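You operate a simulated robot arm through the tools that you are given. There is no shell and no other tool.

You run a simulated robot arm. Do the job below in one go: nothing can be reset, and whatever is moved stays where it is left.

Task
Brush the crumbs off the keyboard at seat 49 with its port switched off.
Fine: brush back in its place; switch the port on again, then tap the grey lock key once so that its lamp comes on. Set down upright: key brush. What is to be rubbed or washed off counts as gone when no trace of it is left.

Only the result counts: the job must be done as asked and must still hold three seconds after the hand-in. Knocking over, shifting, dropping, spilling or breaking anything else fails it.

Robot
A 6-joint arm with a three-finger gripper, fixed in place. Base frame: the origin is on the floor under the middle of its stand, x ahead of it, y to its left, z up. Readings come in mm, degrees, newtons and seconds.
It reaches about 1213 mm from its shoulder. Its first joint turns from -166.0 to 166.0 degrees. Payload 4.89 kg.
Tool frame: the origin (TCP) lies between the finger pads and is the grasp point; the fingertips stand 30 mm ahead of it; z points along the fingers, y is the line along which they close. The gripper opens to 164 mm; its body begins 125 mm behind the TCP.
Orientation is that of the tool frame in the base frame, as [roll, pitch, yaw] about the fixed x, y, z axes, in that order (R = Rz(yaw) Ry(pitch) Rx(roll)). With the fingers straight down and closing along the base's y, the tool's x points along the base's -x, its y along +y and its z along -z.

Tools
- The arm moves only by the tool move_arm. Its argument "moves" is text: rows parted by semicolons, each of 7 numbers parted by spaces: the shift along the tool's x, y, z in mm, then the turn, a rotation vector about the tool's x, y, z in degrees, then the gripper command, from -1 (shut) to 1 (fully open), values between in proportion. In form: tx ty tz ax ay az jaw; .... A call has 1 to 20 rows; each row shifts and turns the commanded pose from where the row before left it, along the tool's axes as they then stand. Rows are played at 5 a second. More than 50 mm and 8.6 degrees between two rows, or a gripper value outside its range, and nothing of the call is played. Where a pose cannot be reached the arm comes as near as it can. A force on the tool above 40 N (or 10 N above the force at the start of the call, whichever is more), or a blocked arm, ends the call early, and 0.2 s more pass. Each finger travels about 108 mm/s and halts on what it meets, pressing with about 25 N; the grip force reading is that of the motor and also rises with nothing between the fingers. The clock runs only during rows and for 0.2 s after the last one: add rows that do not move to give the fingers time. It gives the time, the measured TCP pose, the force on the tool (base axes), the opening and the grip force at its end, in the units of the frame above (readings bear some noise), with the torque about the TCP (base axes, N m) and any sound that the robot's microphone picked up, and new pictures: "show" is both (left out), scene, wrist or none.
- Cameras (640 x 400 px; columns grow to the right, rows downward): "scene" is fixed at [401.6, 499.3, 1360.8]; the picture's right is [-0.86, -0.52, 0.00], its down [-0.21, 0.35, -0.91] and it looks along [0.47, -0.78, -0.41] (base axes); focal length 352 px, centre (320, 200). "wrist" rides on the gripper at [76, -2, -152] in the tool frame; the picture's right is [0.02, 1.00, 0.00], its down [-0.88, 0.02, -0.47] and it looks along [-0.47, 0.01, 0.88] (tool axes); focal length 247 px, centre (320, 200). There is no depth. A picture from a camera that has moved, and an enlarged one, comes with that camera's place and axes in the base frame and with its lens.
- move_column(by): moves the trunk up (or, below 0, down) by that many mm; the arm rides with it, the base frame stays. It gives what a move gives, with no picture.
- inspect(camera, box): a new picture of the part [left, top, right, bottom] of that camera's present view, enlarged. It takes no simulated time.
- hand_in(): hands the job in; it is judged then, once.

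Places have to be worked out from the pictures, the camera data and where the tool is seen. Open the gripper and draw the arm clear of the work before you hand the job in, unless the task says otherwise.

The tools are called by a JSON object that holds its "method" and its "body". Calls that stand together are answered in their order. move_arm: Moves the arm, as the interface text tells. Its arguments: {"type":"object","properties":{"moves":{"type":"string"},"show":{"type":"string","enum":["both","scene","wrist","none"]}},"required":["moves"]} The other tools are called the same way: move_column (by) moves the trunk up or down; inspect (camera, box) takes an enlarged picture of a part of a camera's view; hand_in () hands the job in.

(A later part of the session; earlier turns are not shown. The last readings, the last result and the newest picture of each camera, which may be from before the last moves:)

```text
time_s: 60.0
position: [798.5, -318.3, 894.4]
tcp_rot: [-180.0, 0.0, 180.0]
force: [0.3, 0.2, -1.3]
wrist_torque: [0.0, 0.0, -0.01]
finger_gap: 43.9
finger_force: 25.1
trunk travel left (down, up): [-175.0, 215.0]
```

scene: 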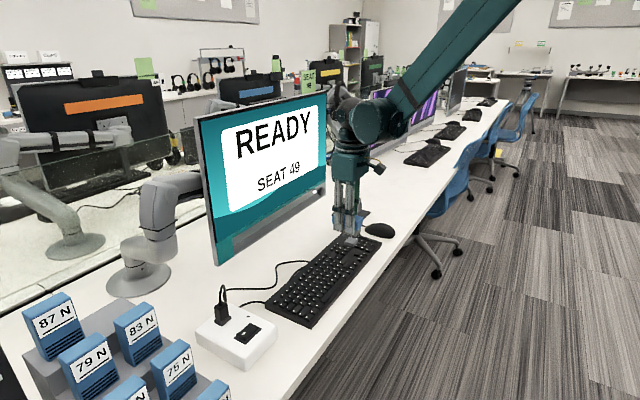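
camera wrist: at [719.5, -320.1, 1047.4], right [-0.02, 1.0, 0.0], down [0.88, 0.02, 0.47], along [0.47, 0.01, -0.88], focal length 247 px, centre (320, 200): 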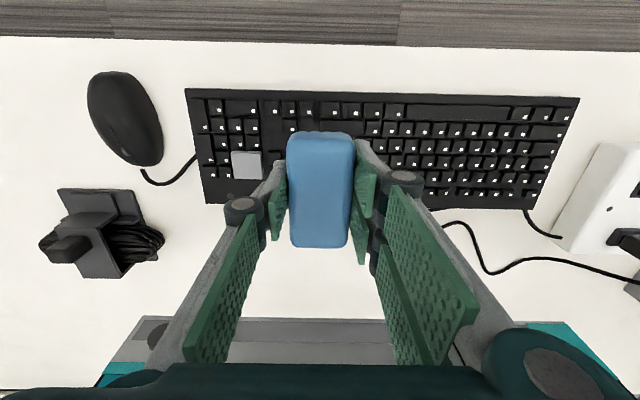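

The pose agrees with my reckoning to within a couple of mm. I carry the brush back over its place (about 38 mm back in x and 338.6 mm toward -y).

{"method": "move_arm", "body": {"moves": "5.5 -48.4 0 0 0 0 -1; 5.5 -48.4 0 0 0 0 -1; 5.5 -48.4 0 0 0 0 -1; 5.5 -48.4 0 0 0 0 -1; 5.4 -48.4 0 0 0 0 -1; 5.4 -48.3 0 0 0 0 -1; 5.4 -48.3 0 0 0 0 -1; 0 0 30 0 0 0 -1; 0 0 40 0 0 0 -1; 0 0 20 0 0 0 -1; 0 0 0 0 0 0 -1; 0 0 0 0 0 0 -1", "show": "both"}}

{"method": "inspect", "body": {"camera": "scene", "box": [350, 160, 450, 250]}}

{"method": "inspect", "body": {"camera": "wrist", "box": [220, 60, 420, 240]}}

```text
time_s: 62.6
position: [761.1, -656.3, 804.4]
tcp_rot: [-180.0, 0.1, -180.0]
force: [0.3, -0.6, -1.1]
wrist_torque: [0.05, 0.02, 0.0]
finger_gap: 44.2
finger_force: 24.6
trunk travel left (down, up): [-175.0, 215.0]
camera wrist: at [683.0, -656.4, 956.9], right [-0.02, 1.0, 0.0], down [0.88, 0.02, 0.47], along [0.47, 0.01, -0.88], focal length 247 px, centre (320, 200)
```

scene: 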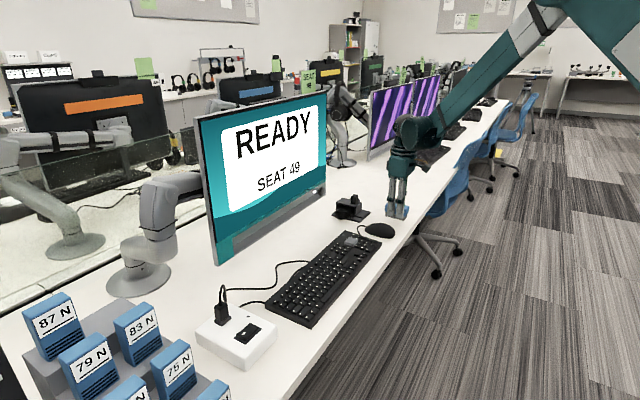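
wrist: 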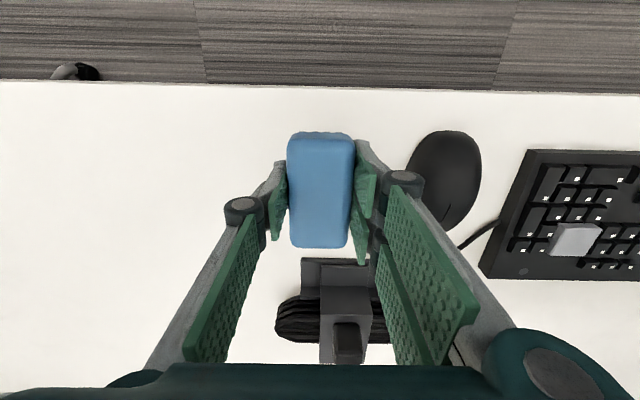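

```text
4.44 times, centred on (400, 205) of scene
camera zoom: at [401.6, 499.3, 1360.8], right [-0.86, -0.52, 0.0], down [-0.21, 0.35, -0.91], along [0.47, -0.78, -0.41], focal length 1564 px, centre (-36, 178)
```

zoom: 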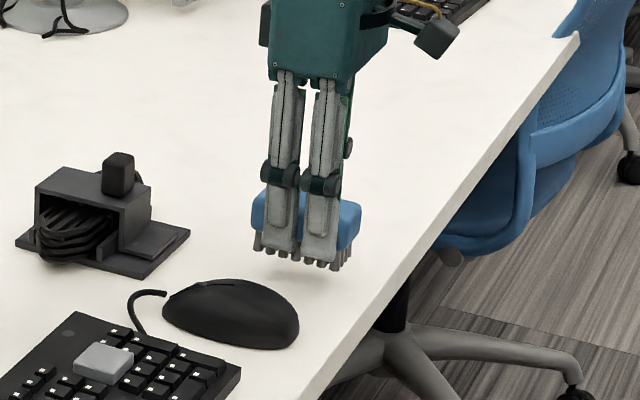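

```text
2.22 times, centred on (320, 150) of wrist
camera zoom: at [683.0, -656.4, 956.9], right [-0.02, 1.0, 0.0], down [0.88, 0.02, 0.47], along [0.47, 0.01, -0.88], focal length 549 px, centre (320, 311)
```

zoom: 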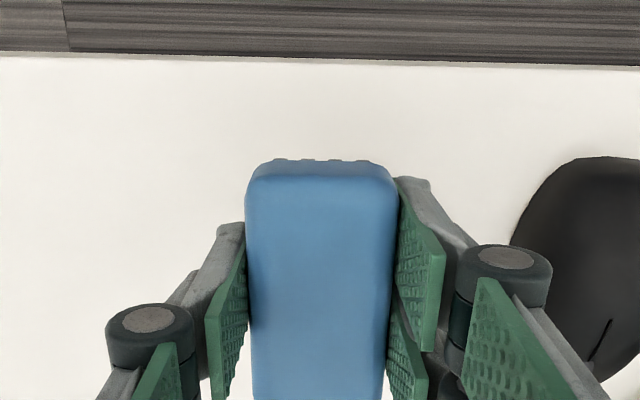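

The brush is back over its place with the same layout around it. I lower to just above the desk, then by small steps until the bristles touch.

{"method": "move_arm", "body": {"moves": "0 0 8 0 0 0 -1; 0 0 5 0 0 0 -1; 0 0 2 0 0 0 -1; 0 0 0 0 0 0 -1", "show": "none"}}

{"method": "move_arm", "body": {"moves": "0 0 1 0 0 0 -1; 0 0 0 0 0 0 -1", "show": "none"}}

{"method": "move_arm", "body": {"moves": "0 0 1 0 0 0 -1; 0 0 0 0 0 0 -1", "show": "none"}}

```text
time_s: 63.6
position: [761.7, -656.0, 789.8]
tcp_rot: [-179.9, 0.0, 179.9]
force: [0.2, 0.0, -0.9]
wrist_torque: [0.02, 0.01, 0.0]
finger_gap: 44.0
finger_force: 25.0
trunk travel left (down, up): [-175.0, 215.0]
```

```text
time_s: 64.2
position: [761.6, -655.1, 789.1]
tcp_rot: [-180.0, 0.0, 180.0]
force: [-0.5, -0.1, -0.2]
wrist_torque: [-0.02, 0.0, 0.0]
finger_gap: 44.0
finger_force: 25.3
trunk travel left (down, up): [-175.0, 215.0]
```

```text
time_s: 64.8
position: [762.3, -656.4, 788.1]
tcp_rot: [179.9, 0.0, -180.0]
force: [-0.6, 0.0, -1.0]
wrist_torque: [0.01, -0.02, 0.0]
finger_gap: 43.8
finger_force: 25.2
trunk travel left (down, up): [-175.0, 215.0]
```

No touch yet at z≈788; I continue in 1 mm steps.

{"method": "move_arm", "body": {"moves": "0 0 1 0 0 0 -1; 0 0 0 0 0 0 -1", "show": "none"}}

{"method": "move_arm", "body": {"moves": "0 0 0.7 0 0 0 -1; 0 0 0 0 0 0 -1", "show": "none"}}

{"method": "move_arm", "body": {"moves": "0 0 0.7 0 0 0 -1; 0 0 0 0 0 0 -1", "show": "none"}}

```text
time_s: 65.4
position: [761.9, -656.1, 787.2]
tcp_rot: [179.9, 0.0, -180.0]
force: [0.7, 0.1, -0.1]
wrist_torque: [0.0, 0.0, -0.01]
finger_gap: 44.4
finger_force: 24.7
trunk travel left (down, up): [-175.0, 215.0]
```

```text
time_s: 66.0
position: [761.4, -654.8, 786.3]
tcp_rot: [-180.0, 0.0, -180.0]
force: [-0.4, -0.8, -1.0]
wrist_torque: [-0.01, 0.0, 0.01]
finger_gap: 43.7
finger_force: 25.1
trunk travel left (down, up): [-175.0, 215.0]
```

```text
time_s: 66.6
position: [762.0, -656.1, 786.1]
tcp_rot: [179.9, 0.0, -180.0]
force: [0.6, 0.3, -0.6]
wrist_torque: [0.03, -0.03, 0.0]
finger_gap: 44.1
finger_force: 25.1
trunk travel left (down, up): [-175.0, 215.0]
```

Still no contact at about z 785.7 commanded, consistent with the brush having crept up a little in the grip. I keep stepping down.

{"method": "move_arm", "body": {"moves": "0 0 0.7 0 0 0 -1; 0 0 0 0 0 0 -1", "show": "none"}}

{"method": "move_arm", "body": {"moves": "0 0 0.6 0 0 0 -1; 0 0 0 0 0 0 -1", "show": "none"}}

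{"method": "inspect", "body": {"camera": "scene", "box": [370, 190, 430, 240]}}

```text
time_s: 67.2
position: [761.8, -656.0, 784.8]
tcp_rot: [-179.9, 0.0, 180.0]
force: [-0.1, -0.1, -0.5]
wrist_torque: [0.0, 0.0, 0.02]
finger_gap: 43.8
finger_force: 25.3
trunk travel left (down, up): [-175.0, 215.0]
```

```text
time_s: 67.8
position: [761.6, -654.7, 784.8]
tcp_rot: [-179.9, -0.1, 180.0]
force: [0.1, 0.2, -0.3]
wrist_torque: [0.03, -0.01, -0.01]
finger_gap: 44.1
finger_force: 24.6
trunk travel left (down, up): [-175.0, 215.0]
```

```text
8.00 times, centred on (400, 215) of scene
camera zoom: at [401.6, 499.3, 1360.8], right [-0.86, -0.52, 0.0], down [-0.21, 0.35, -0.91], along [0.47, -0.78, -0.41], focal length 2816 px, centre (-320, 80)
```

zoom: 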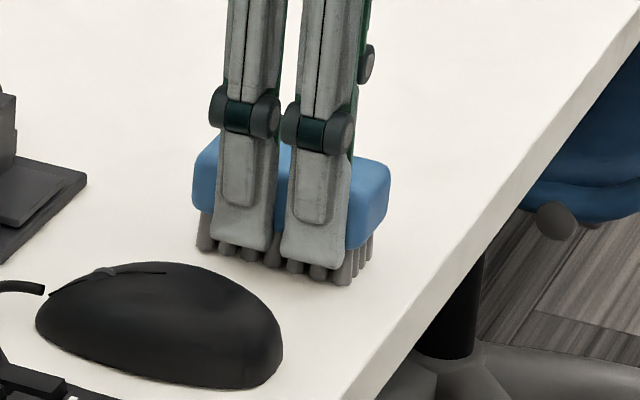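

Still no touch at about 784.6; the bristles look very near the desk. I carry on in 0.6 mm steps.

{"method": "move_arm", "body": {"moves": "0 0 0.6 0 0 0 -1; 0 0 0 0 0 0 -1", "show": "none"}}

{"method": "move_arm", "body": {"moves": "0 0 0.6 0 0 0 -1; 0 0 0 0 0 0 -1", "show": "none"}}

{"method": "move_arm", "body": {"moves": "0 0 0.6 0 0 0 -1; 0 0 0 0 0 0 -1", "show": "none"}}

```text
time_s: 68.4
position: [762.3, -655.5, 784.1]
tcp_rot: [180.0, 0.0, 179.9]
force: [-0.2, -0.7, -0.4]
wrist_torque: [-0.03, -0.01, 0.01]
finger_gap: 43.9
finger_force: 25.0
trunk travel left (down, up): [-175.0, 215.0]
```

```text
time_s: 69.0
position: [761.6, -655.8, 785.4]
tcp_rot: [-180.0, -0.1, 179.9]
force: [-0.2, -1.0, 5.2]
wrist_torque: [-0.03, 0.21, 0.04]
finger_gap: 43.7
finger_force: 24.8
trunk travel left (down, up): [-175.0, 215.0]
```

```text
time_s: 69.6
position: [761.6, -655.2, 783.7]
tcp_rot: [180.0, 0.0, -180.0]
force: [2.9, -3.9, 14.5]
wrist_torque: [-0.14, 0.35, 0.11]
finger_gap: 44.2
finger_force: 25.0
trunk travel left (down, up): [-175.0, 215.0]
```

Bristles are on the desk (5 N, then 14.5 N). I ease up 0.5 mm to relieve the push and open the fingers gently to the same 80 mm gap.

{"method": "move_arm", "body": {"moves": "0 0 -0.5 0 0 0 -1; 0 0 0 0 0 0 -0.4; 0 0 0 0 0 0 -0.2; 0 0 0 0 0 0 -0.02; 0 0 0 0 0 0 -0.02; 0 0 0 0 0 0 -0.02", "show": "wrist"}}

{"method": "inspect", "body": {"camera": "scene", "box": [350, 180, 450, 250]}}

```text
time_s: 71.0
position: [761.8, -655.7, 783.4]
tcp_rot: [-179.9, 0.0, 179.9]
force: [0.2, -0.4, -0.8]
wrist_torque: [0.02, 0.01, -0.02]
finger_gap: 80.2
finger_force: 0.1
trunk travel left (down, up): [-175.0, 215.0]
camera wrist: at [682.9, -656.5, 936.0], right [-0.02, 1.0, 0.0], down [0.88, 0.02, 0.47], along [0.47, 0.01, -0.88], focal length 247 px, centre (320, 200)
```

wrist: 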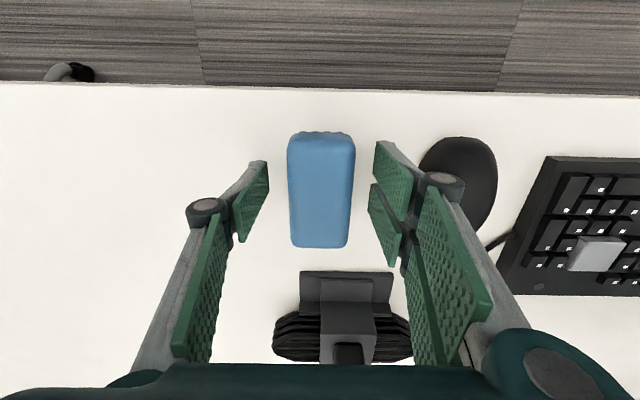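

```text
5.71 times, centred on (400, 215) of scene
camera zoom: at [401.6, 499.3, 1360.8], right [-0.86, -0.52, 0.0], down [-0.21, 0.35, -0.91], along [0.47, -0.78, -0.41], focal length 2011 px, centre (-137, 114)
```

zoom: 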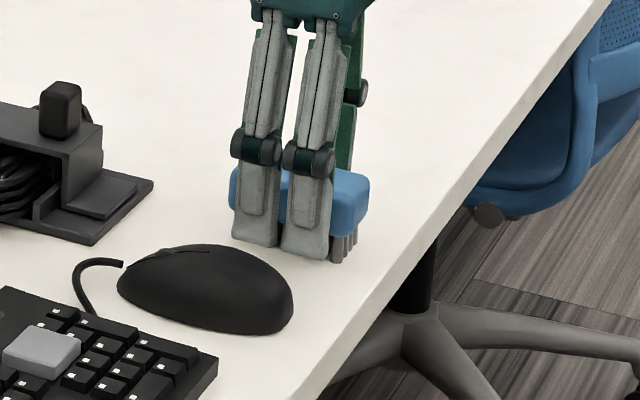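

The brush stands free between the open fingers. I lift straight up clear and compare its position to the first picture.

{"method": "move_arm", "body": {"moves": "0 0 -20 0 0 0 -0.02; 0 0 -45 0 0 0 -0.02; 0 0 -50 0 0 0 -0.02; 0 0 -50 0 0 0 -0.02; 0 0 -35 0 0 0 -0.02; 0 0 0 0 0 0 -0.02", "show": "none"}}

{"method": "inspect", "body": {"camera": "scene", "box": [320, 180, 440, 255]}}

{"method": "inspect", "body": {"camera": "wrist", "box": [220, 60, 480, 240]}}

```text
time_s: 72.4
position: [762.5, -653.6, 984.8]
tcp_rot: [-180.0, 0.1, -180.0]
force: [0.0, 0.5, 1.4]
wrist_torque: [-0.04, -0.09, -0.01]
finger_gap: 80.5
finger_force: 0.0
trunk travel left (down, up): [-175.0, 215.0]
```

```text
5.33 times, centred on (380, 218) of scene
camera zoom: at [401.6, 499.3, 1360.8], right [-0.86, -0.52, 0.0], down [-0.21, 0.35, -0.91], along [0.47, -0.78, -0.41], focal length 1877 px, centre (0, 107)
```

zoom: 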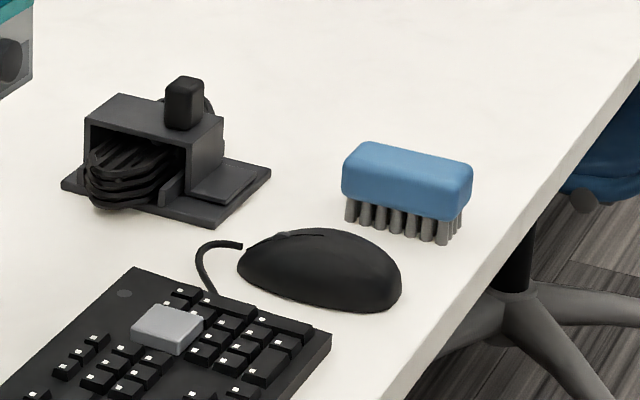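

```text
2.22 times, centred on (350, 150) of wrist
camera zoom: at [682.4, -655.0, 1137.0], right [-0.02, 1.0, 0.0], down [0.88, 0.02, 0.47], along [0.47, 0.01, -0.88], focal length 549 px, centre (253, 311)
```

zoom: 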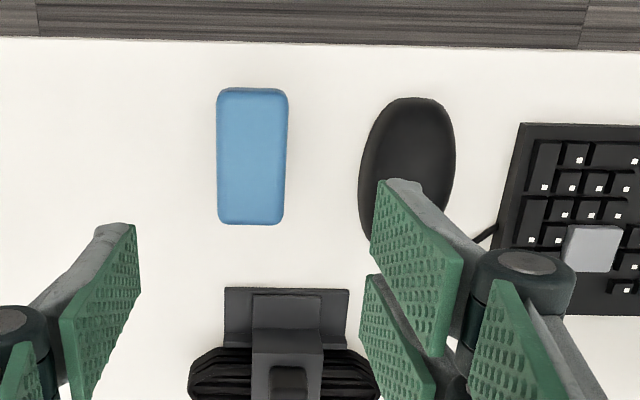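

The brush stands upright within about 1–2 mm of its first place. Now I close the hand and travel at height to above the rocker's raised +y (marked) end, about (830, 109).

{"method": "move_arm", "body": {"moves": "-4 45 0 0 0 0 -0.02; -4 48 0 0 0 0 -1; -4 48 0 0 0 0 -1; -4 48 0 0 0 0 -1; -4 48 0 0 0 0 -1; -4 48 0 0 0 0 -1; -4 48 0 0 0 0 -1; -4 48 0 0 0 0 -1; -4 48 0 0 0 0 -1; -4 48 0 0 0 0 -1; -4 48 0 0 0 0 -1; -4 48 0 0 0 0 -1; -5 48 0 0 0 0 -1; -5 48 0 0 0 0 -1; -5 48 0 0 0 0 -1; -5 45 0 0 0 0 -1; 0 0 0 0 0 0 -1; 0 0 0 0 0 0 -1", "show": "both"}}

{"method": "inspect", "body": {"camera": "wrist", "box": [220, 80, 480, 260]}}

{"method": "inspect", "body": {"camera": "scene", "box": [160, 200, 320, 380]}}

```text
time_s: 76.2
position: [827.3, 106.9, 982.1]
tcp_rot: [-180.0, 0.1, -180.0]
force: [-0.5, -0.2, -0.3]
wrist_torque: [-0.1, -0.01, 0.0]
finger_gap: 0.0
finger_force: 25.0
trunk travel left (down, up): [-175.0, 215.0]
camera wrist: at [749.1, 105.9, 1135.7], right [-0.02, 1.0, 0.0], down [0.88, 0.02, 0.47], along [0.47, 0.01, -0.88], focal length 247 px, centre (320, 200)
```

scene: 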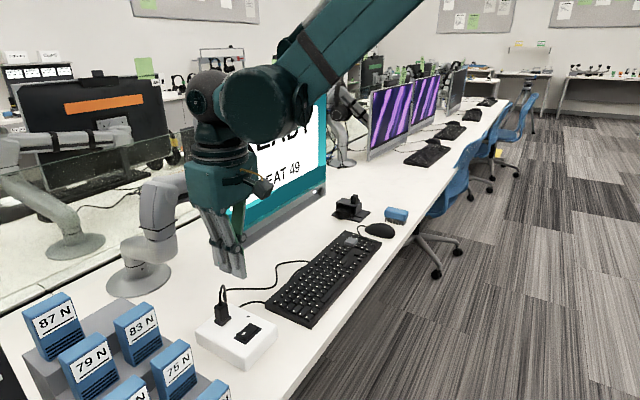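
wrist: 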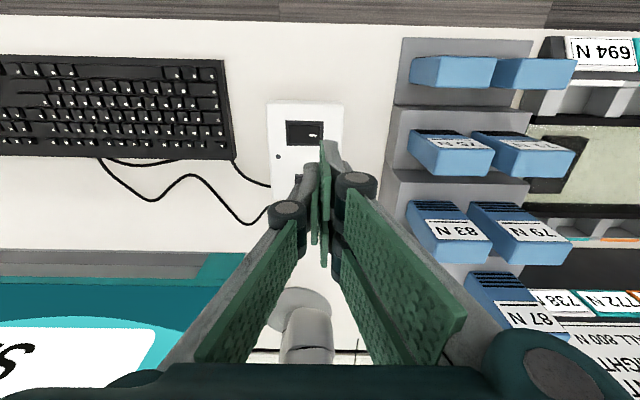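

```text
2.22 times, centred on (350, 170) of wrist
camera zoom: at [749.1, 105.9, 1135.7], right [-0.02, 1.0, 0.0], down [0.88, 0.02, 0.47], along [0.47, 0.01, -0.88], focal length 549 px, centre (253, 267)
```

zoom: 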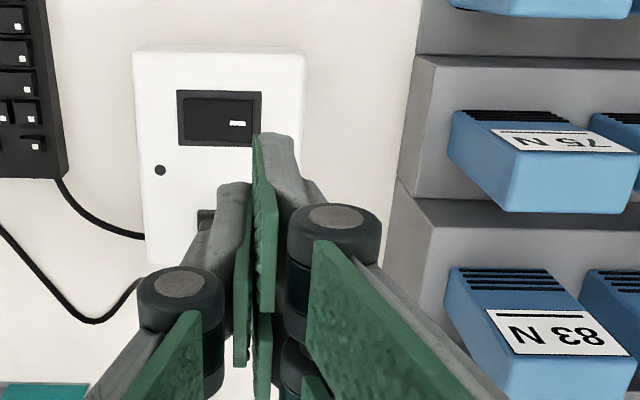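

```text
2.22 times, centred on (240, 290) of scene
camera zoom: at [401.6, 499.3, 1360.8], right [-0.86, -0.52, 0.0], down [-0.21, 0.35, -0.91], along [0.47, -0.78, -0.41], focal length 782 px, centre (498, 0)
```

zoom: 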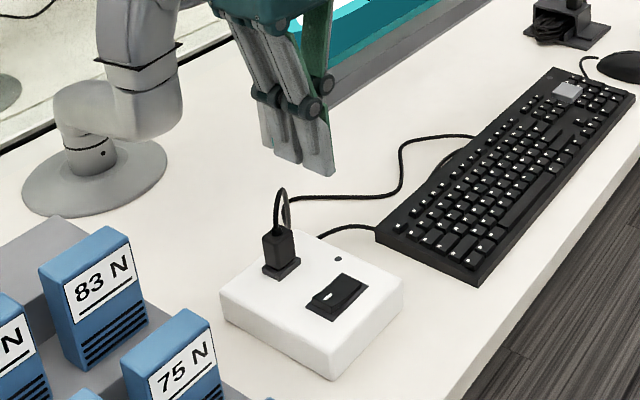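

The rocker centre is again (830, 86), its marked end reaching to about y≈109. I fine-shift slightly and come down to just above it.

{"method": "move_arm", "body": {"moves": "-1.5 2 45 0 0 0 -1; 0 0 45 0 0 0 -1; 0 0 40 0 0 0 -1; 0 0 20 0 0 0 -1; 0 0 0 0 0 0 -1", "show": "none"}}

{"method": "inspect", "body": {"camera": "scene", "box": [190, 270, 290, 370]}}

{"method": "inspect", "body": {"camera": "wrist", "box": [220, 80, 480, 260]}}

```text
time_s: 77.4
position: [830.4, 108.7, 834.7]
tcp_rot: [-179.9, -0.1, 180.0]
force: [0.3, 0.2, -0.6]
wrist_torque: [0.0, 0.09, 0.01]
finger_gap: 0.1
finger_force: 25.0
trunk travel left (down, up): [-175.0, 215.0]
```

```text
4.00 times, centred on (240, 320) of scene
camera zoom: at [401.6, 499.3, 1360.8], right [-0.86, -0.52, 0.0], down [-0.21, 0.35, -0.91], along [0.47, -0.78, -0.41], focal length 1408 px, centre (640, -280)
```

zoom: 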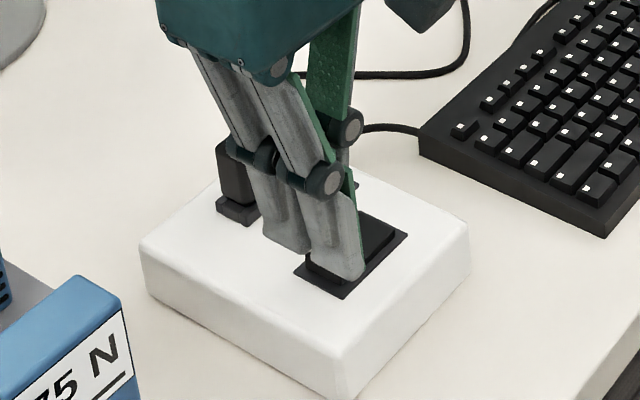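

```text
2.22 times, centred on (350, 170) of wrist
camera zoom: at [752.6, 108.0, 985.8], right [-0.02, 1.0, 0.0], down [0.88, 0.02, 0.47], along [0.47, 0.01, -0.88], focal length 549 px, centre (253, 267)
```

zoom: 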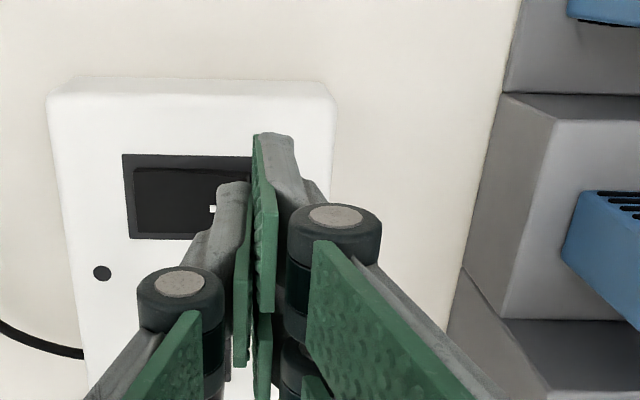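

The thumb's tip lies right over the marked raised end. I press down in small steps, watching the force.

{"method": "move_arm", "body": {"moves": "0 0.5 8 0 0 0 -1; 0 0 4 0 0 0 -1; 0 0 2 0 0 0 -1; 0 0 0 0 0 0 -1", "show": "none"}}

{"method": "move_arm", "body": {"moves": "0 0 2 0 0 0 -1; 0 0 2 0 0 0 -1; 0 0 2 0 0 0 -1; 0 0 0 0 0 0 -1", "show": "none"}}

{"method": "inspect", "body": {"camera": "scene", "box": [190, 270, 290, 370]}}

```text
time_s: 78.4
position: [829.4, 108.7, 821.1]
tcp_rot: [179.9, 0.0, 180.0]
force: [0.0, -0.4, 0.3]
wrist_torque: [-0.02, -0.03, -0.02]
finger_gap: 0.1
finger_force: 25.0
trunk travel left (down, up): [-175.0, 215.0]
```

```text
time_s: 79.4
position: [829.7, 110.4, 813.6]
tcp_rot: [180.0, -0.1, -179.9]
force: [2.9, -0.1, 10.3]
wrist_torque: [-0.08, -0.06, 0.01]
finger_gap: 0.0
finger_force: 25.0
trunk travel left (down, up): [-175.0, 215.0]
```

```text
4.00 times, centred on (240, 320) of scene
camera zoom: at [401.6, 499.3, 1360.8], right [-0.86, -0.52, 0.0], down [-0.21, 0.35, -0.91], along [0.47, -0.78, -0.41], focal length 1408 px, centre (640, -280)
```

zoom: 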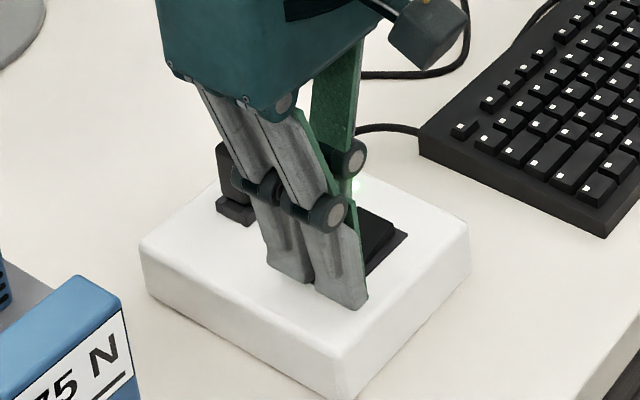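

A green glow shows beside the fingers, so the lamp seems lit again. I lift straight off and verify.

{"method": "move_arm", "body": {"moves": "0 0 -10 0 0 0 -1; 0 0 -40 0 0 0 -1; 0 0 -50 0 0 0 -1; 0 0 -50 0 0 0 -1; 0 0 -20 0 0 0 -1; 0 0 0 0 0 0 -1", "show": "scene"}}

{"method": "inspect", "body": {"camera": "scene", "box": [190, 290, 290, 370]}}

```text
time_s: 80.8
position: [829.3, 108.9, 982.2]
tcp_rot: [180.0, 0.1, -179.9]
force: [-1.1, 0.1, 0.2]
wrist_torque: [-0.01, -0.03, -0.03]
finger_gap: 0.4
finger_force: 24.9
trunk travel left (down, up): [-175.0, 215.0]
```

scene: 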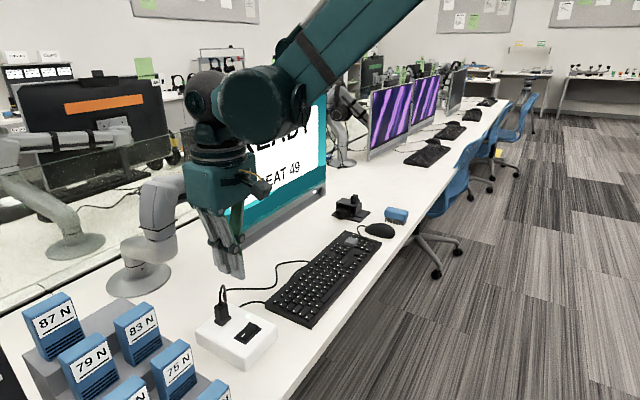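

```text
5.00 times, centred on (240, 330) of scene
camera zoom: at [401.6, 499.3, 1360.8], right [-0.86, -0.52, 0.0], down [-0.21, 0.35, -0.91], along [0.47, -0.78, -0.41], focal length 1760 px, centre (720, -450)
```

zoom: 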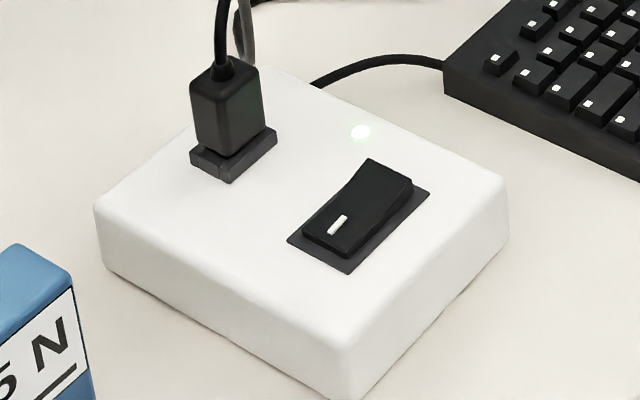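

The box lamp is green again: the port is on. Next comes the grey lock key; I look at it enlarged to judge its height over its neighbours and its lamp.

{"method": "inspect", "body": {"camera": "scene", "box": [325, 220, 385, 262]}}

{"method": "move_arm", "body": {"moves": "20 -45 0 0 0 0 -1; 20 -45 0 0 0 0 -1; 20 -45 0 0 0 0 -1; 20 -45 0 0 0 0 -1; 20 -45 0 0 0 0 0; 20 -45 0 0 0 0 1; 0 -49 0 0 0 0 1; 0 -49 0 0 0 0 1; 0 -49 0 0 0 0 1; 0 -49 0 0 0 0 1; 0 -43 0 0 0 0 1; 0 0 0 0 0 0 1; 0 0 0 0 0 0 1", "show": "both"}}

{"method": "inspect", "body": {"camera": "wrist", "box": [240, 100, 440, 240]}}

```text
9.52 times, centred on (355, 241) of scene
camera zoom: at [401.6, 499.3, 1360.8], right [-0.86, -0.52, 0.0], down [-0.21, 0.35, -0.91], along [0.47, -0.78, -0.41], focal length 3352 px, centre (-13, -190)
```

zoom: 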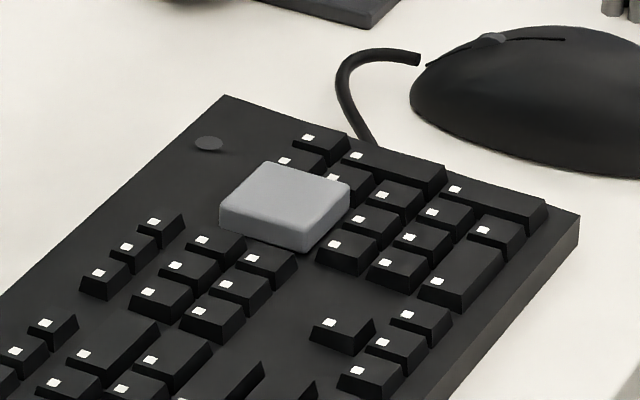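

```text
time_s: 83.6
position: [707.2, -401.0, 985.8]
tcp_rot: [180.0, 0.0, -179.9]
force: [0.3, -0.6, -0.4]
wrist_torque: [0.03, -0.02, -0.01]
finger_gap: 164.0
finger_force: 0.0
trunk travel left (down, up): [-175.0, 215.0]
camera wrist: at [629.6, -402.1, 1138.0], right [-0.02, 1.0, 0.0], down [0.88, 0.02, 0.47], along [0.47, 0.01, -0.88], focal length 247 px, centre (320, 200)
```

scene: 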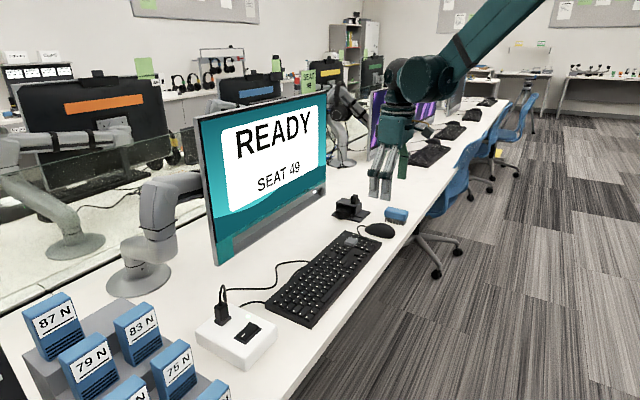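
wrist: 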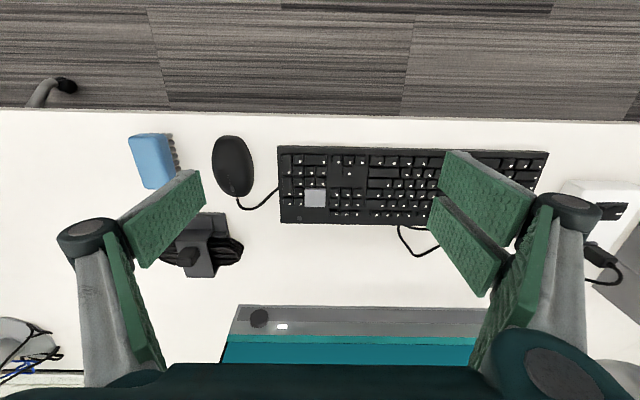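

```text
2.86 times, centred on (340, 170) of wrist
camera zoom: at [629.6, -402.1, 1138.0], right [-0.02, 1.0, 0.0], down [0.88, 0.02, 0.47], along [0.47, 0.01, -0.88], focal length 706 px, centre (263, 286)
```

zoom: 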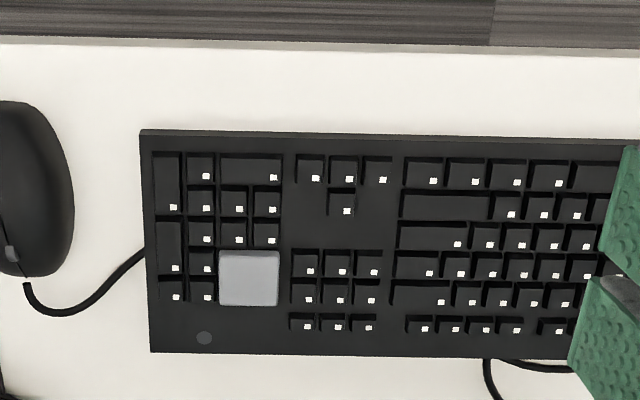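

The grey key is about 35 mm square centred near (820.5, -404.6), top near z≈772, slightly prouder than its neighbours, and its lamp (dark round spot) is off. I'll press it with the thumb alone: narrow the opening to ~60 mm, move above, and tilt the hand 15° so the thumb is lowest.

{"method": "move_arm", "body": {"moves": "-38 10 0 0 0 0 -0.27; -38 10 0 0 0 0 -0.27; -38 11 0 0 0 0 -0.27; 0 0 45 0 0 0 -0.27; 0 0 45 0 0 0 -0.27; 0 0 0 -7.5 0 0 -0.27; 0 0 0 -7.5 0 0 -0.27; 0 0 0 0 0 0 -0.27; 0 0 0 0 0 0 -0.27", "show": "both"}}

{"method": "inspect", "body": {"camera": "scene", "box": [310, 170, 400, 262]}}

{"method": "inspect", "body": {"camera": "wrist", "box": [200, 80, 440, 240]}}

```text
time_s: 85.6
position: [824.3, -367.1, 892.6]
tcp_rot: [165.0, 0.0, -179.9]
force: [0.0, -0.2, -0.9]
wrist_torque: [0.05, 0.02, 0.0]
finger_gap: 59.8
finger_force: 0.1
trunk travel left (down, up): [-175.0, 215.0]
camera wrist: at [746.5, -409.0, 1039.9], right [-0.02, 0.97, 0.26], down [0.88, -0.1, 0.46], along [0.47, 0.24, -0.85], focal length 247 px, centre (320, 200)
```

scene: 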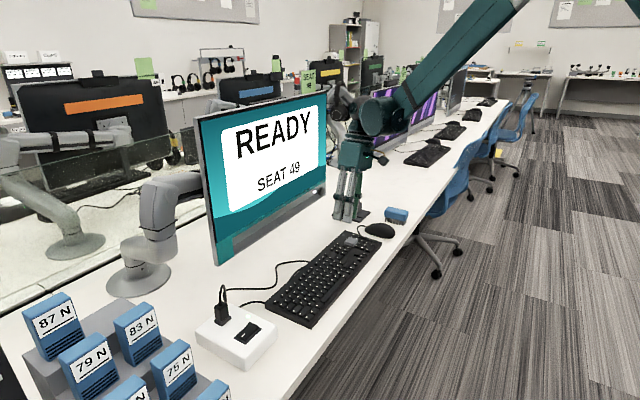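
wrist: 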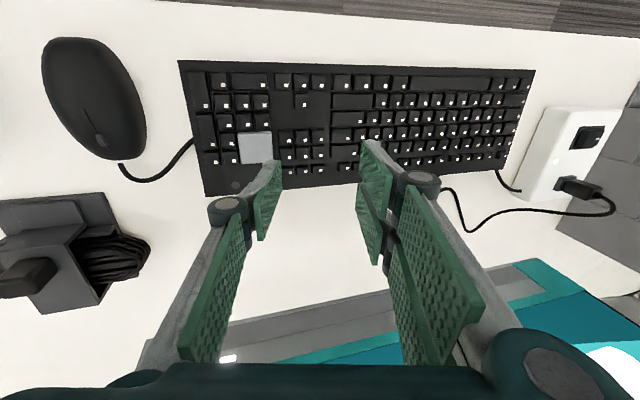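

```text
4.35 times, centred on (355, 216) of scene
camera zoom: at [401.6, 499.3, 1360.8], right [-0.86, -0.52, 0.0], down [-0.21, 0.35, -0.91], along [0.47, -0.78, -0.41], focal length 1530 px, centre (168, 130)
```

zoom: 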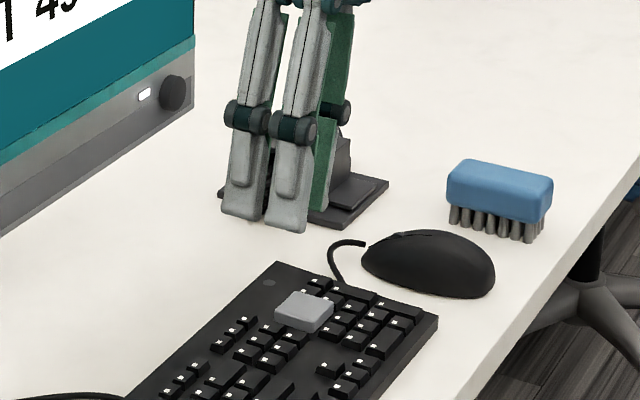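

```text
2.50 times, centred on (320, 160) of wrist
camera zoom: at [746.5, -409.0, 1039.9], right [-0.02, 0.97, 0.26], down [0.88, -0.1, 0.46], along [0.47, 0.24, -0.85], focal length 617 px, centre (320, 300)
```

zoom: 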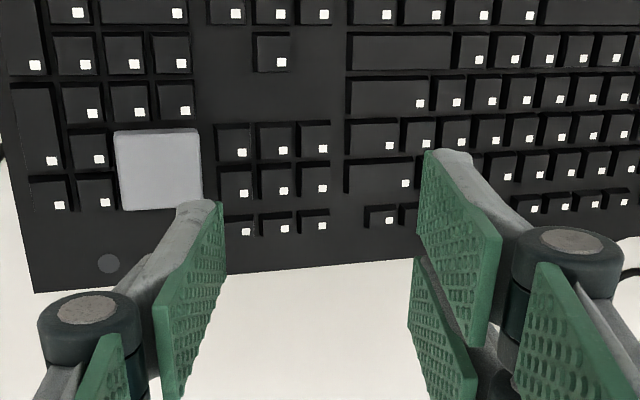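

The thumb (the lowest finger) hangs over the key; the key centre here works out near (822, -406). I shift 2 mm toward -y and come straight down about 65 mm, then check.

{"method": "move_arm", "body": {"moves": "0 -9.4 31.1 0 0 0 -0.27; 0 -9.4 31.1 0 0 0 -0.27; 0 0 0 0 0 0 -0.27; 0 0 0 0 0 0 -0.27", "show": "none"}}

{"method": "inspect", "body": {"camera": "scene", "box": [320, 195, 390, 262]}}

{"method": "inspect", "body": {"camera": "wrist", "box": [180, 80, 420, 240]}}

```text
time_s: 86.6
position: [824.6, -371.2, 827.0]
tcp_rot: [165.0, 0.0, -180.0]
force: [0.5, -0.2, 0.3]
wrist_torque: [0.03, 0.05, 0.01]
finger_gap: 60.0
finger_force: 0.0
trunk travel left (down, up): [-175.0, 215.0]
```

```text
5.97 times, centred on (355, 228) of scene
camera zoom: at [401.6, 499.3, 1360.8], right [-0.86, -0.52, 0.0], down [-0.21, 0.35, -0.91], along [0.47, -0.78, -0.41], focal length 2101 px, centre (111, 30)
```

zoom: 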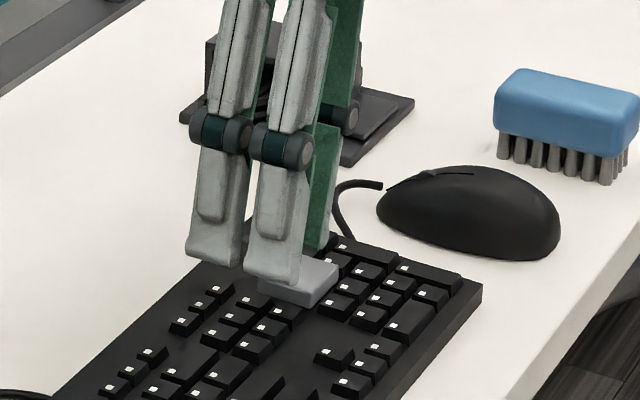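

```text
2.50 times, centred on (300, 160) of wrist
camera zoom: at [746.2, -411.8, 973.6], right [-0.02, 0.97, 0.26], down [0.88, -0.1, 0.46], along [0.47, 0.24, -0.85], focal length 617 px, centre (370, 300)
```

zoom: 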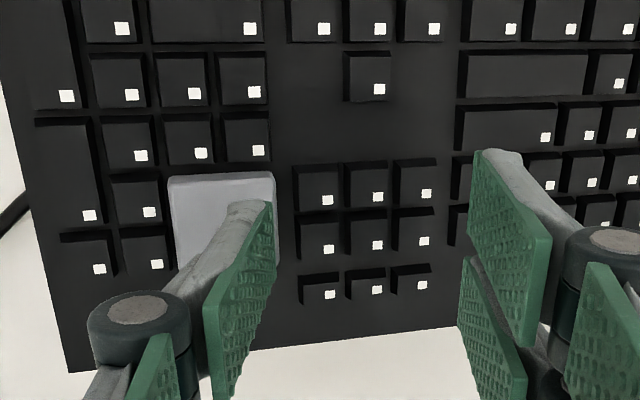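

The thumb tip is about 14 mm above the middle of the grey key and the other fingers are well above the keys. I lower 9 mm, then 2 mm steps until contact.

{"method": "move_arm", "body": {"moves": "0 -2.33 8.69 0 0 0 -0.27; 0 -0.52 1.93 0 0 0 -0.27; 0 0 0 0 0 0 -0.27", "show": "none"}}

{"method": "inspect", "body": {"camera": "scene", "box": [330, 215, 380, 262]}}

```text
time_s: 87.4
position: [826.1, -371.2, 816.9]
tcp_rot: [165.0, 0.0, 180.0]
force: [0.2, -0.3, 0.5]
wrist_torque: [0.01, 0.0, 0.01]
finger_gap: 59.9
finger_force: 0.1
trunk travel left (down, up): [-175.0, 215.0]
```

```text
8.51 times, centred on (355, 238) of scene
camera zoom: at [401.6, 499.3, 1360.8], right [-0.86, -0.52, 0.0], down [-0.21, 0.35, -0.91], along [0.47, -0.78, -0.41], focal length 2996 px, centre (22, -128)
```

zoom: 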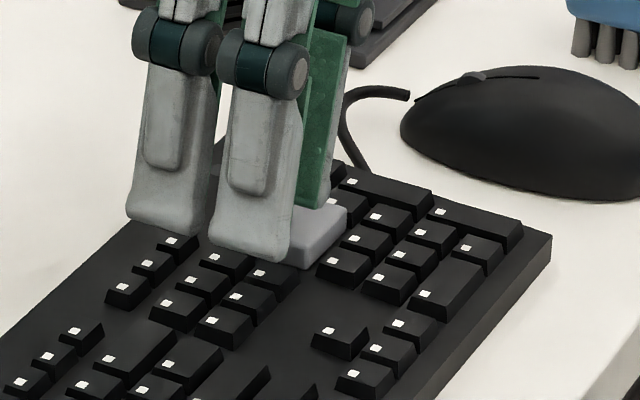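

No contact yet at tip z≈776. I go on in 1 mm steps with readings.

{"method": "move_arm", "body": {"moves": "0 -0.52 1.93 0 0 0 -0.27; 0 0 0 0 0 0 -0.27", "show": "none"}}

{"method": "move_arm", "body": {"moves": "0 -0.26 0.97 0 0 0 -0.27; 0 0 0 0 0 0 -0.27", "show": "none"}}

{"method": "move_arm", "body": {"moves": "0 -0.26 0.97 0 0 0 -0.27; 0 0 0 0 0 0 -0.27", "show": "none"}}

```text
time_s: 88.0
position: [824.0, -370.4, 814.9]
tcp_rot: [165.0, 0.0, -180.0]
force: [0.3, 0.3, -0.2]
wrist_torque: [0.03, 0.02, 0.02]
finger_gap: 59.9
finger_force: 0.1
trunk travel left (down, up): [-175.0, 215.0]
```

```text
time_s: 88.6
position: [825.2, -370.9, 814.4]
tcp_rot: [165.0, 0.0, 180.0]
force: [-0.1, 0.6, -0.7]
wrist_torque: [0.0, -0.01, -0.03]
finger_gap: 59.9
finger_force: 0.0
trunk travel left (down, up): [-175.0, 215.0]
```

```text
time_s: 89.2
position: [826.5, -370.3, 814.0]
tcp_rot: [165.1, -0.1, -179.9]
force: [0.8, 0.1, 0.5]
wrist_torque: [0.01, 0.0, 0.0]
finger_gap: 59.9
finger_force: 0.1
trunk travel left (down, up): [-175.0, 215.0]
```

Still free at TCP z≈813. I continue 1 mm at a time.

{"method": "move_arm", "body": {"moves": "0 -0.26 0.97 0 0 0 -0.27; 0 0 0 0 0 0 -0.27", "show": "none"}}

{"method": "move_arm", "body": {"moves": "0 -0.26 0.97 0 0 0 -0.27; 0 0 0 0 0 0 -0.27", "show": "none"}}

{"method": "inspect", "body": {"camera": "wrist", "box": [180, 80, 420, 240]}}

```text
time_s: 89.8
position: [824.0, -371.3, 812.8]
tcp_rot: [165.0, 0.0, 180.0]
force: [0.1, 0.5, -0.3]
wrist_torque: [0.02, 0.02, -0.01]
finger_gap: 59.9
finger_force: 0.2
trunk travel left (down, up): [-175.0, 215.0]
```

```text
time_s: 90.4
position: [824.3, -370.4, 810.3]
tcp_rot: [165.0, 0.0, 180.0]
force: [0.1, 0.2, 0.0]
wrist_torque: [0.01, -0.02, 0.01]
finger_gap: 59.9
finger_force: 0.0
trunk travel left (down, up): [-175.0, 215.0]
```

```text
2.50 times, centred on (300, 160) of wrist
camera zoom: at [746.4, -411.2, 958.1], right [-0.02, 0.97, 0.26], down [0.88, -0.1, 0.46], along [0.47, 0.24, -0.85], focal length 617 px, centre (370, 300)
```

zoom: 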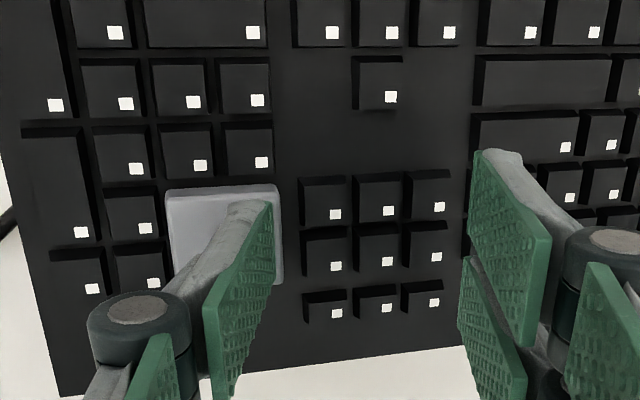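

The thumb sits within the key's outline and still no force. I keep on by 1 mm steps.

{"method": "move_arm", "body": {"moves": "0 -0.26 0.97 0 0 0 -0.27; 0 0 0 0 0 0 -0.27", "show": "none"}}

{"method": "move_arm", "body": {"moves": "0 -0.26 0.97 0 0 0 -0.27; 0 0 0 0 0 0 -0.27", "show": "none"}}

{"method": "inspect", "body": {"camera": "scene", "box": [330, 215, 380, 262]}}

```text
time_s: 91.0
position: [824.7, -370.2, 810.5]
tcp_rot: [164.9, 0.0, -179.9]
force: [-0.5, -0.5, -0.8]
wrist_torque: [-0.01, -0.01, 0.02]
finger_gap: 60.0
finger_force: 0.2
trunk travel left (down, up): [-175.0, 215.0]
```

```text
time_s: 91.6
position: [825.1, -370.8, 809.6]
tcp_rot: [165.0, 0.0, 180.0]
force: [0.2, 0.3, 0.0]
wrist_torque: [-0.02, 0.03, -0.01]
finger_gap: 60.0
finger_force: 0.1
trunk travel left (down, up): [-175.0, 215.0]
```

```text
8.51 times, centred on (355, 238) of scene
camera zoom: at [401.6, 499.3, 1360.8], right [-0.86, -0.52, 0.0], down [-0.21, 0.35, -0.91], along [0.47, -0.78, -0.41], focal length 2996 px, centre (22, -128)
```

zoom: 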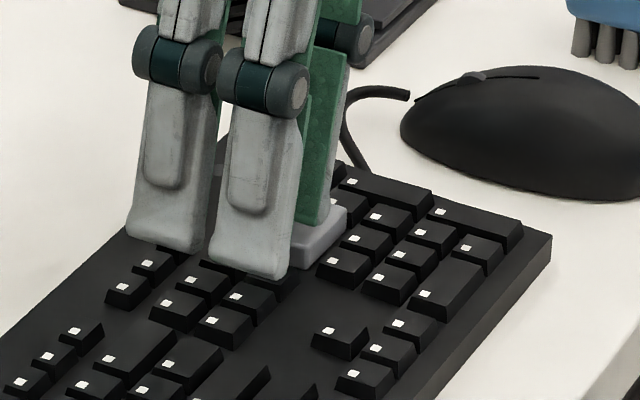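

The thumb's tip appears to be just at the key's top face. I continue with 1 mm steps, checking for force and the lamp.

{"method": "move_arm", "body": {"moves": "0 -0.26 0.97 0 0 0 -0.27; 0 0 0 0 0 0 -0.27", "show": "none"}}

{"method": "move_arm", "body": {"moves": "0 -0.26 0.97 0 0 0 -0.27; 0 0 0 0 0 0 -0.27", "show": "none"}}

{"method": "inspect", "body": {"camera": "wrist", "box": [180, 80, 420, 240]}}

```text
time_s: 92.2
position: [825.2, -371.9, 808.8]
tcp_rot: [165.1, 0.0, -179.9]
force: [0.7, -0.3, 0.6]
wrist_torque: [-0.02, 0.02, 0.02]
finger_gap: 60.1
finger_force: 0.0
trunk travel left (down, up): [-175.0, 215.0]
```

```text
time_s: 92.8
position: [824.4, -369.6, 807.9]
tcp_rot: [165.0, 0.0, 179.9]
force: [0.2, 0.5, 0.1]
wrist_torque: [-0.03, 0.0, 0.01]
finger_gap: 59.8
finger_force: 0.0
trunk travel left (down, up): [-175.0, 215.0]
```

```text
2.50 times, centred on (300, 160) of wrist
camera zoom: at [746.2, -411.3, 954.3], right [-0.02, 0.97, 0.26], down [0.88, -0.1, 0.46], along [0.47, 0.24, -0.85], focal length 617 px, centre (370, 300)
```

zoom: 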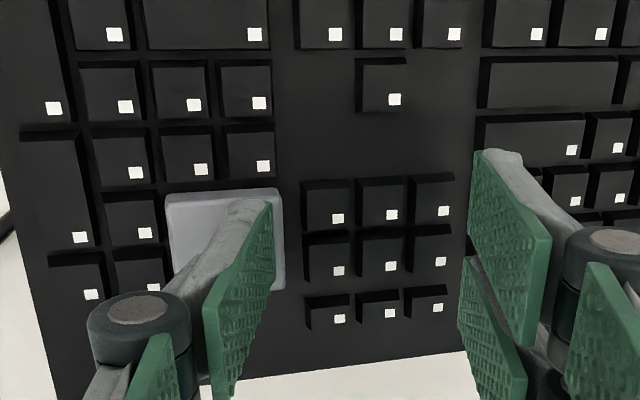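

No force yet at TCP z≈807. I continue downward in 1 mm steps.

{"method": "move_arm", "body": {"moves": "0 -0.26 0.97 0 0 0 -0.27; 0 0 0 0 0 0 -0.27", "show": "none"}}

{"method": "move_arm", "body": {"moves": "0 -0.26 0.97 0 0 0 -0.27; 0 0 0 0 0 0 -0.27", "show": "none"}}

{"method": "inspect", "body": {"camera": "scene", "box": [330, 215, 380, 262]}}

```text
time_s: 93.4
position: [825.3, -372.0, 807.3]
tcp_rot: [165.1, 0.0, 180.0]
force: [-0.6, 0.2, -0.5]
wrist_torque: [0.0, 0.02, -0.02]
finger_gap: 59.8
finger_force: 0.0
trunk travel left (down, up): [-175.0, 215.0]
```

```text
time_s: 94.0
position: [824.7, -371.8, 806.2]
tcp_rot: [165.0, 0.1, 180.0]
force: [0.4, -0.1, 0.3]
wrist_torque: [-0.02, -0.01, 0.03]
finger_gap: 60.1
finger_force: 0.0
trunk travel left (down, up): [-175.0, 215.0]
```

```text
8.51 times, centred on (355, 238) of scene
camera zoom: at [401.6, 499.3, 1360.8], right [-0.86, -0.52, 0.0], down [-0.21, 0.35, -0.91], along [0.47, -0.78, -0.41], focal length 2996 px, centre (22, -128)
```

zoom: 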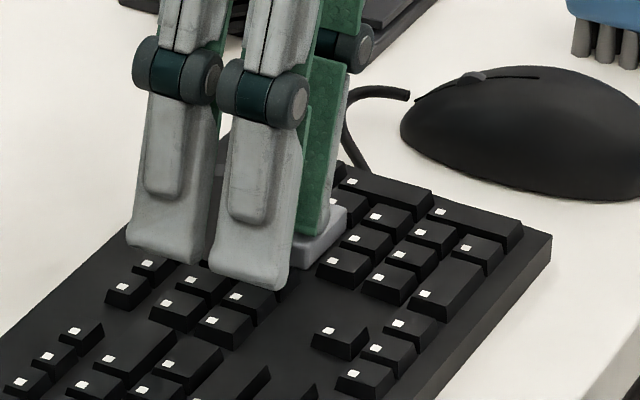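

The thumb's lower edge now shows over the key's near face, so contact must be close. I carry on in 1 mm steps.

{"method": "move_arm", "body": {"moves": "0 -0.26 0.97 0 0 0 -0.27; 0 0 0 0 0 0 -0.27", "show": "none"}}

{"method": "move_arm", "body": {"moves": "0 -0.26 0.97 0 0 0 -0.27; 0 0 0 0 0 0 -0.27", "show": "none"}}

{"method": "inspect", "body": {"camera": "wrist", "box": [160, 100, 400, 260]}}

```text
time_s: 94.6
position: [825.4, -371.5, 804.6]
tcp_rot: [165.0, 0.0, -179.9]
force: [-0.3, -0.8, 1.0]
wrist_torque: [0.05, -0.02, -0.01]
finger_gap: 59.8
finger_force: 0.1
trunk travel left (down, up): [-175.0, 215.0]
```

```text
time_s: 95.2
position: [825.3, -371.2, 804.1]
tcp_rot: [165.0, 0.0, -179.9]
force: [0.0, 0.1, 1.3]
wrist_torque: [-0.03, 0.01, -0.01]
finger_gap: 60.0
finger_force: 0.0
trunk travel left (down, up): [-175.0, 215.0]
```

```text
2.50 times, centred on (280, 180) of wrist
camera zoom: at [746.3, -411.5, 949.8], right [-0.02, 0.97, 0.26], down [0.88, -0.1, 0.46], along [0.47, 0.24, -0.85], focal length 617 px, centre (420, 250)
```

zoom: 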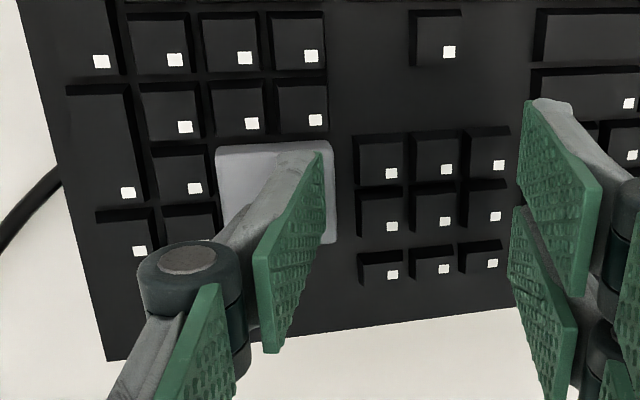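

The force is now around 1 N, perhaps the key just beginning to move. I check the scene close up for the lamp and the key before pressing further.

{"method": "inspect", "body": {"camera": "scene", "box": [335, 222, 370, 255]}}

{"method": "move_arm", "body": {"moves": "0 -0.26 0.97 0 0 0 -0.27; 0 0 0 0 0 0 -0.27", "show": "none"}}

{"method": "inspect", "body": {"camera": "scene", "box": [335, 222, 370, 255]}}

```text
12.12 times, centred on (352, 238) of scene
camera zoom: at [401.6, 499.3, 1360.8], right [-0.86, -0.52, 0.0], down [-0.21, 0.35, -0.91], along [0.47, -0.78, -0.41], focal length 4266 px, centre (-74, -267)
```

zoom: 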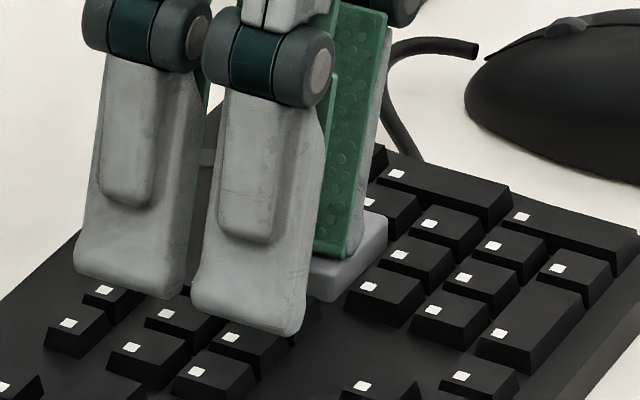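

```text
time_s: 95.8
position: [825.0, -369.6, 802.1]
tcp_rot: [165.0, 0.0, -180.0]
force: [1.1, -0.4, 1.3]
wrist_torque: [-0.03, 0.03, 0.02]
finger_gap: 59.8
finger_force: 0.2
trunk travel left (down, up): [-175.0, 215.0]
heard: click
```

```text
12.12 times, centred on (352, 238) of scene
camera zoom: at [401.6, 499.3, 1360.8], right [-0.86, -0.52, 0.0], down [-0.21, 0.35, -0.91], along [0.47, -0.78, -0.41], focal length 4266 px, centre (-74, -267)
```

zoom: 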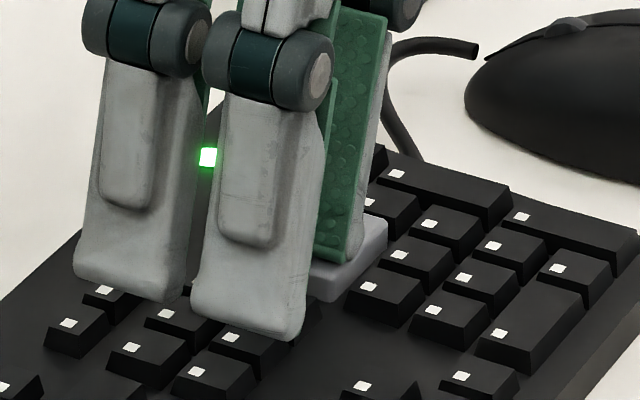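

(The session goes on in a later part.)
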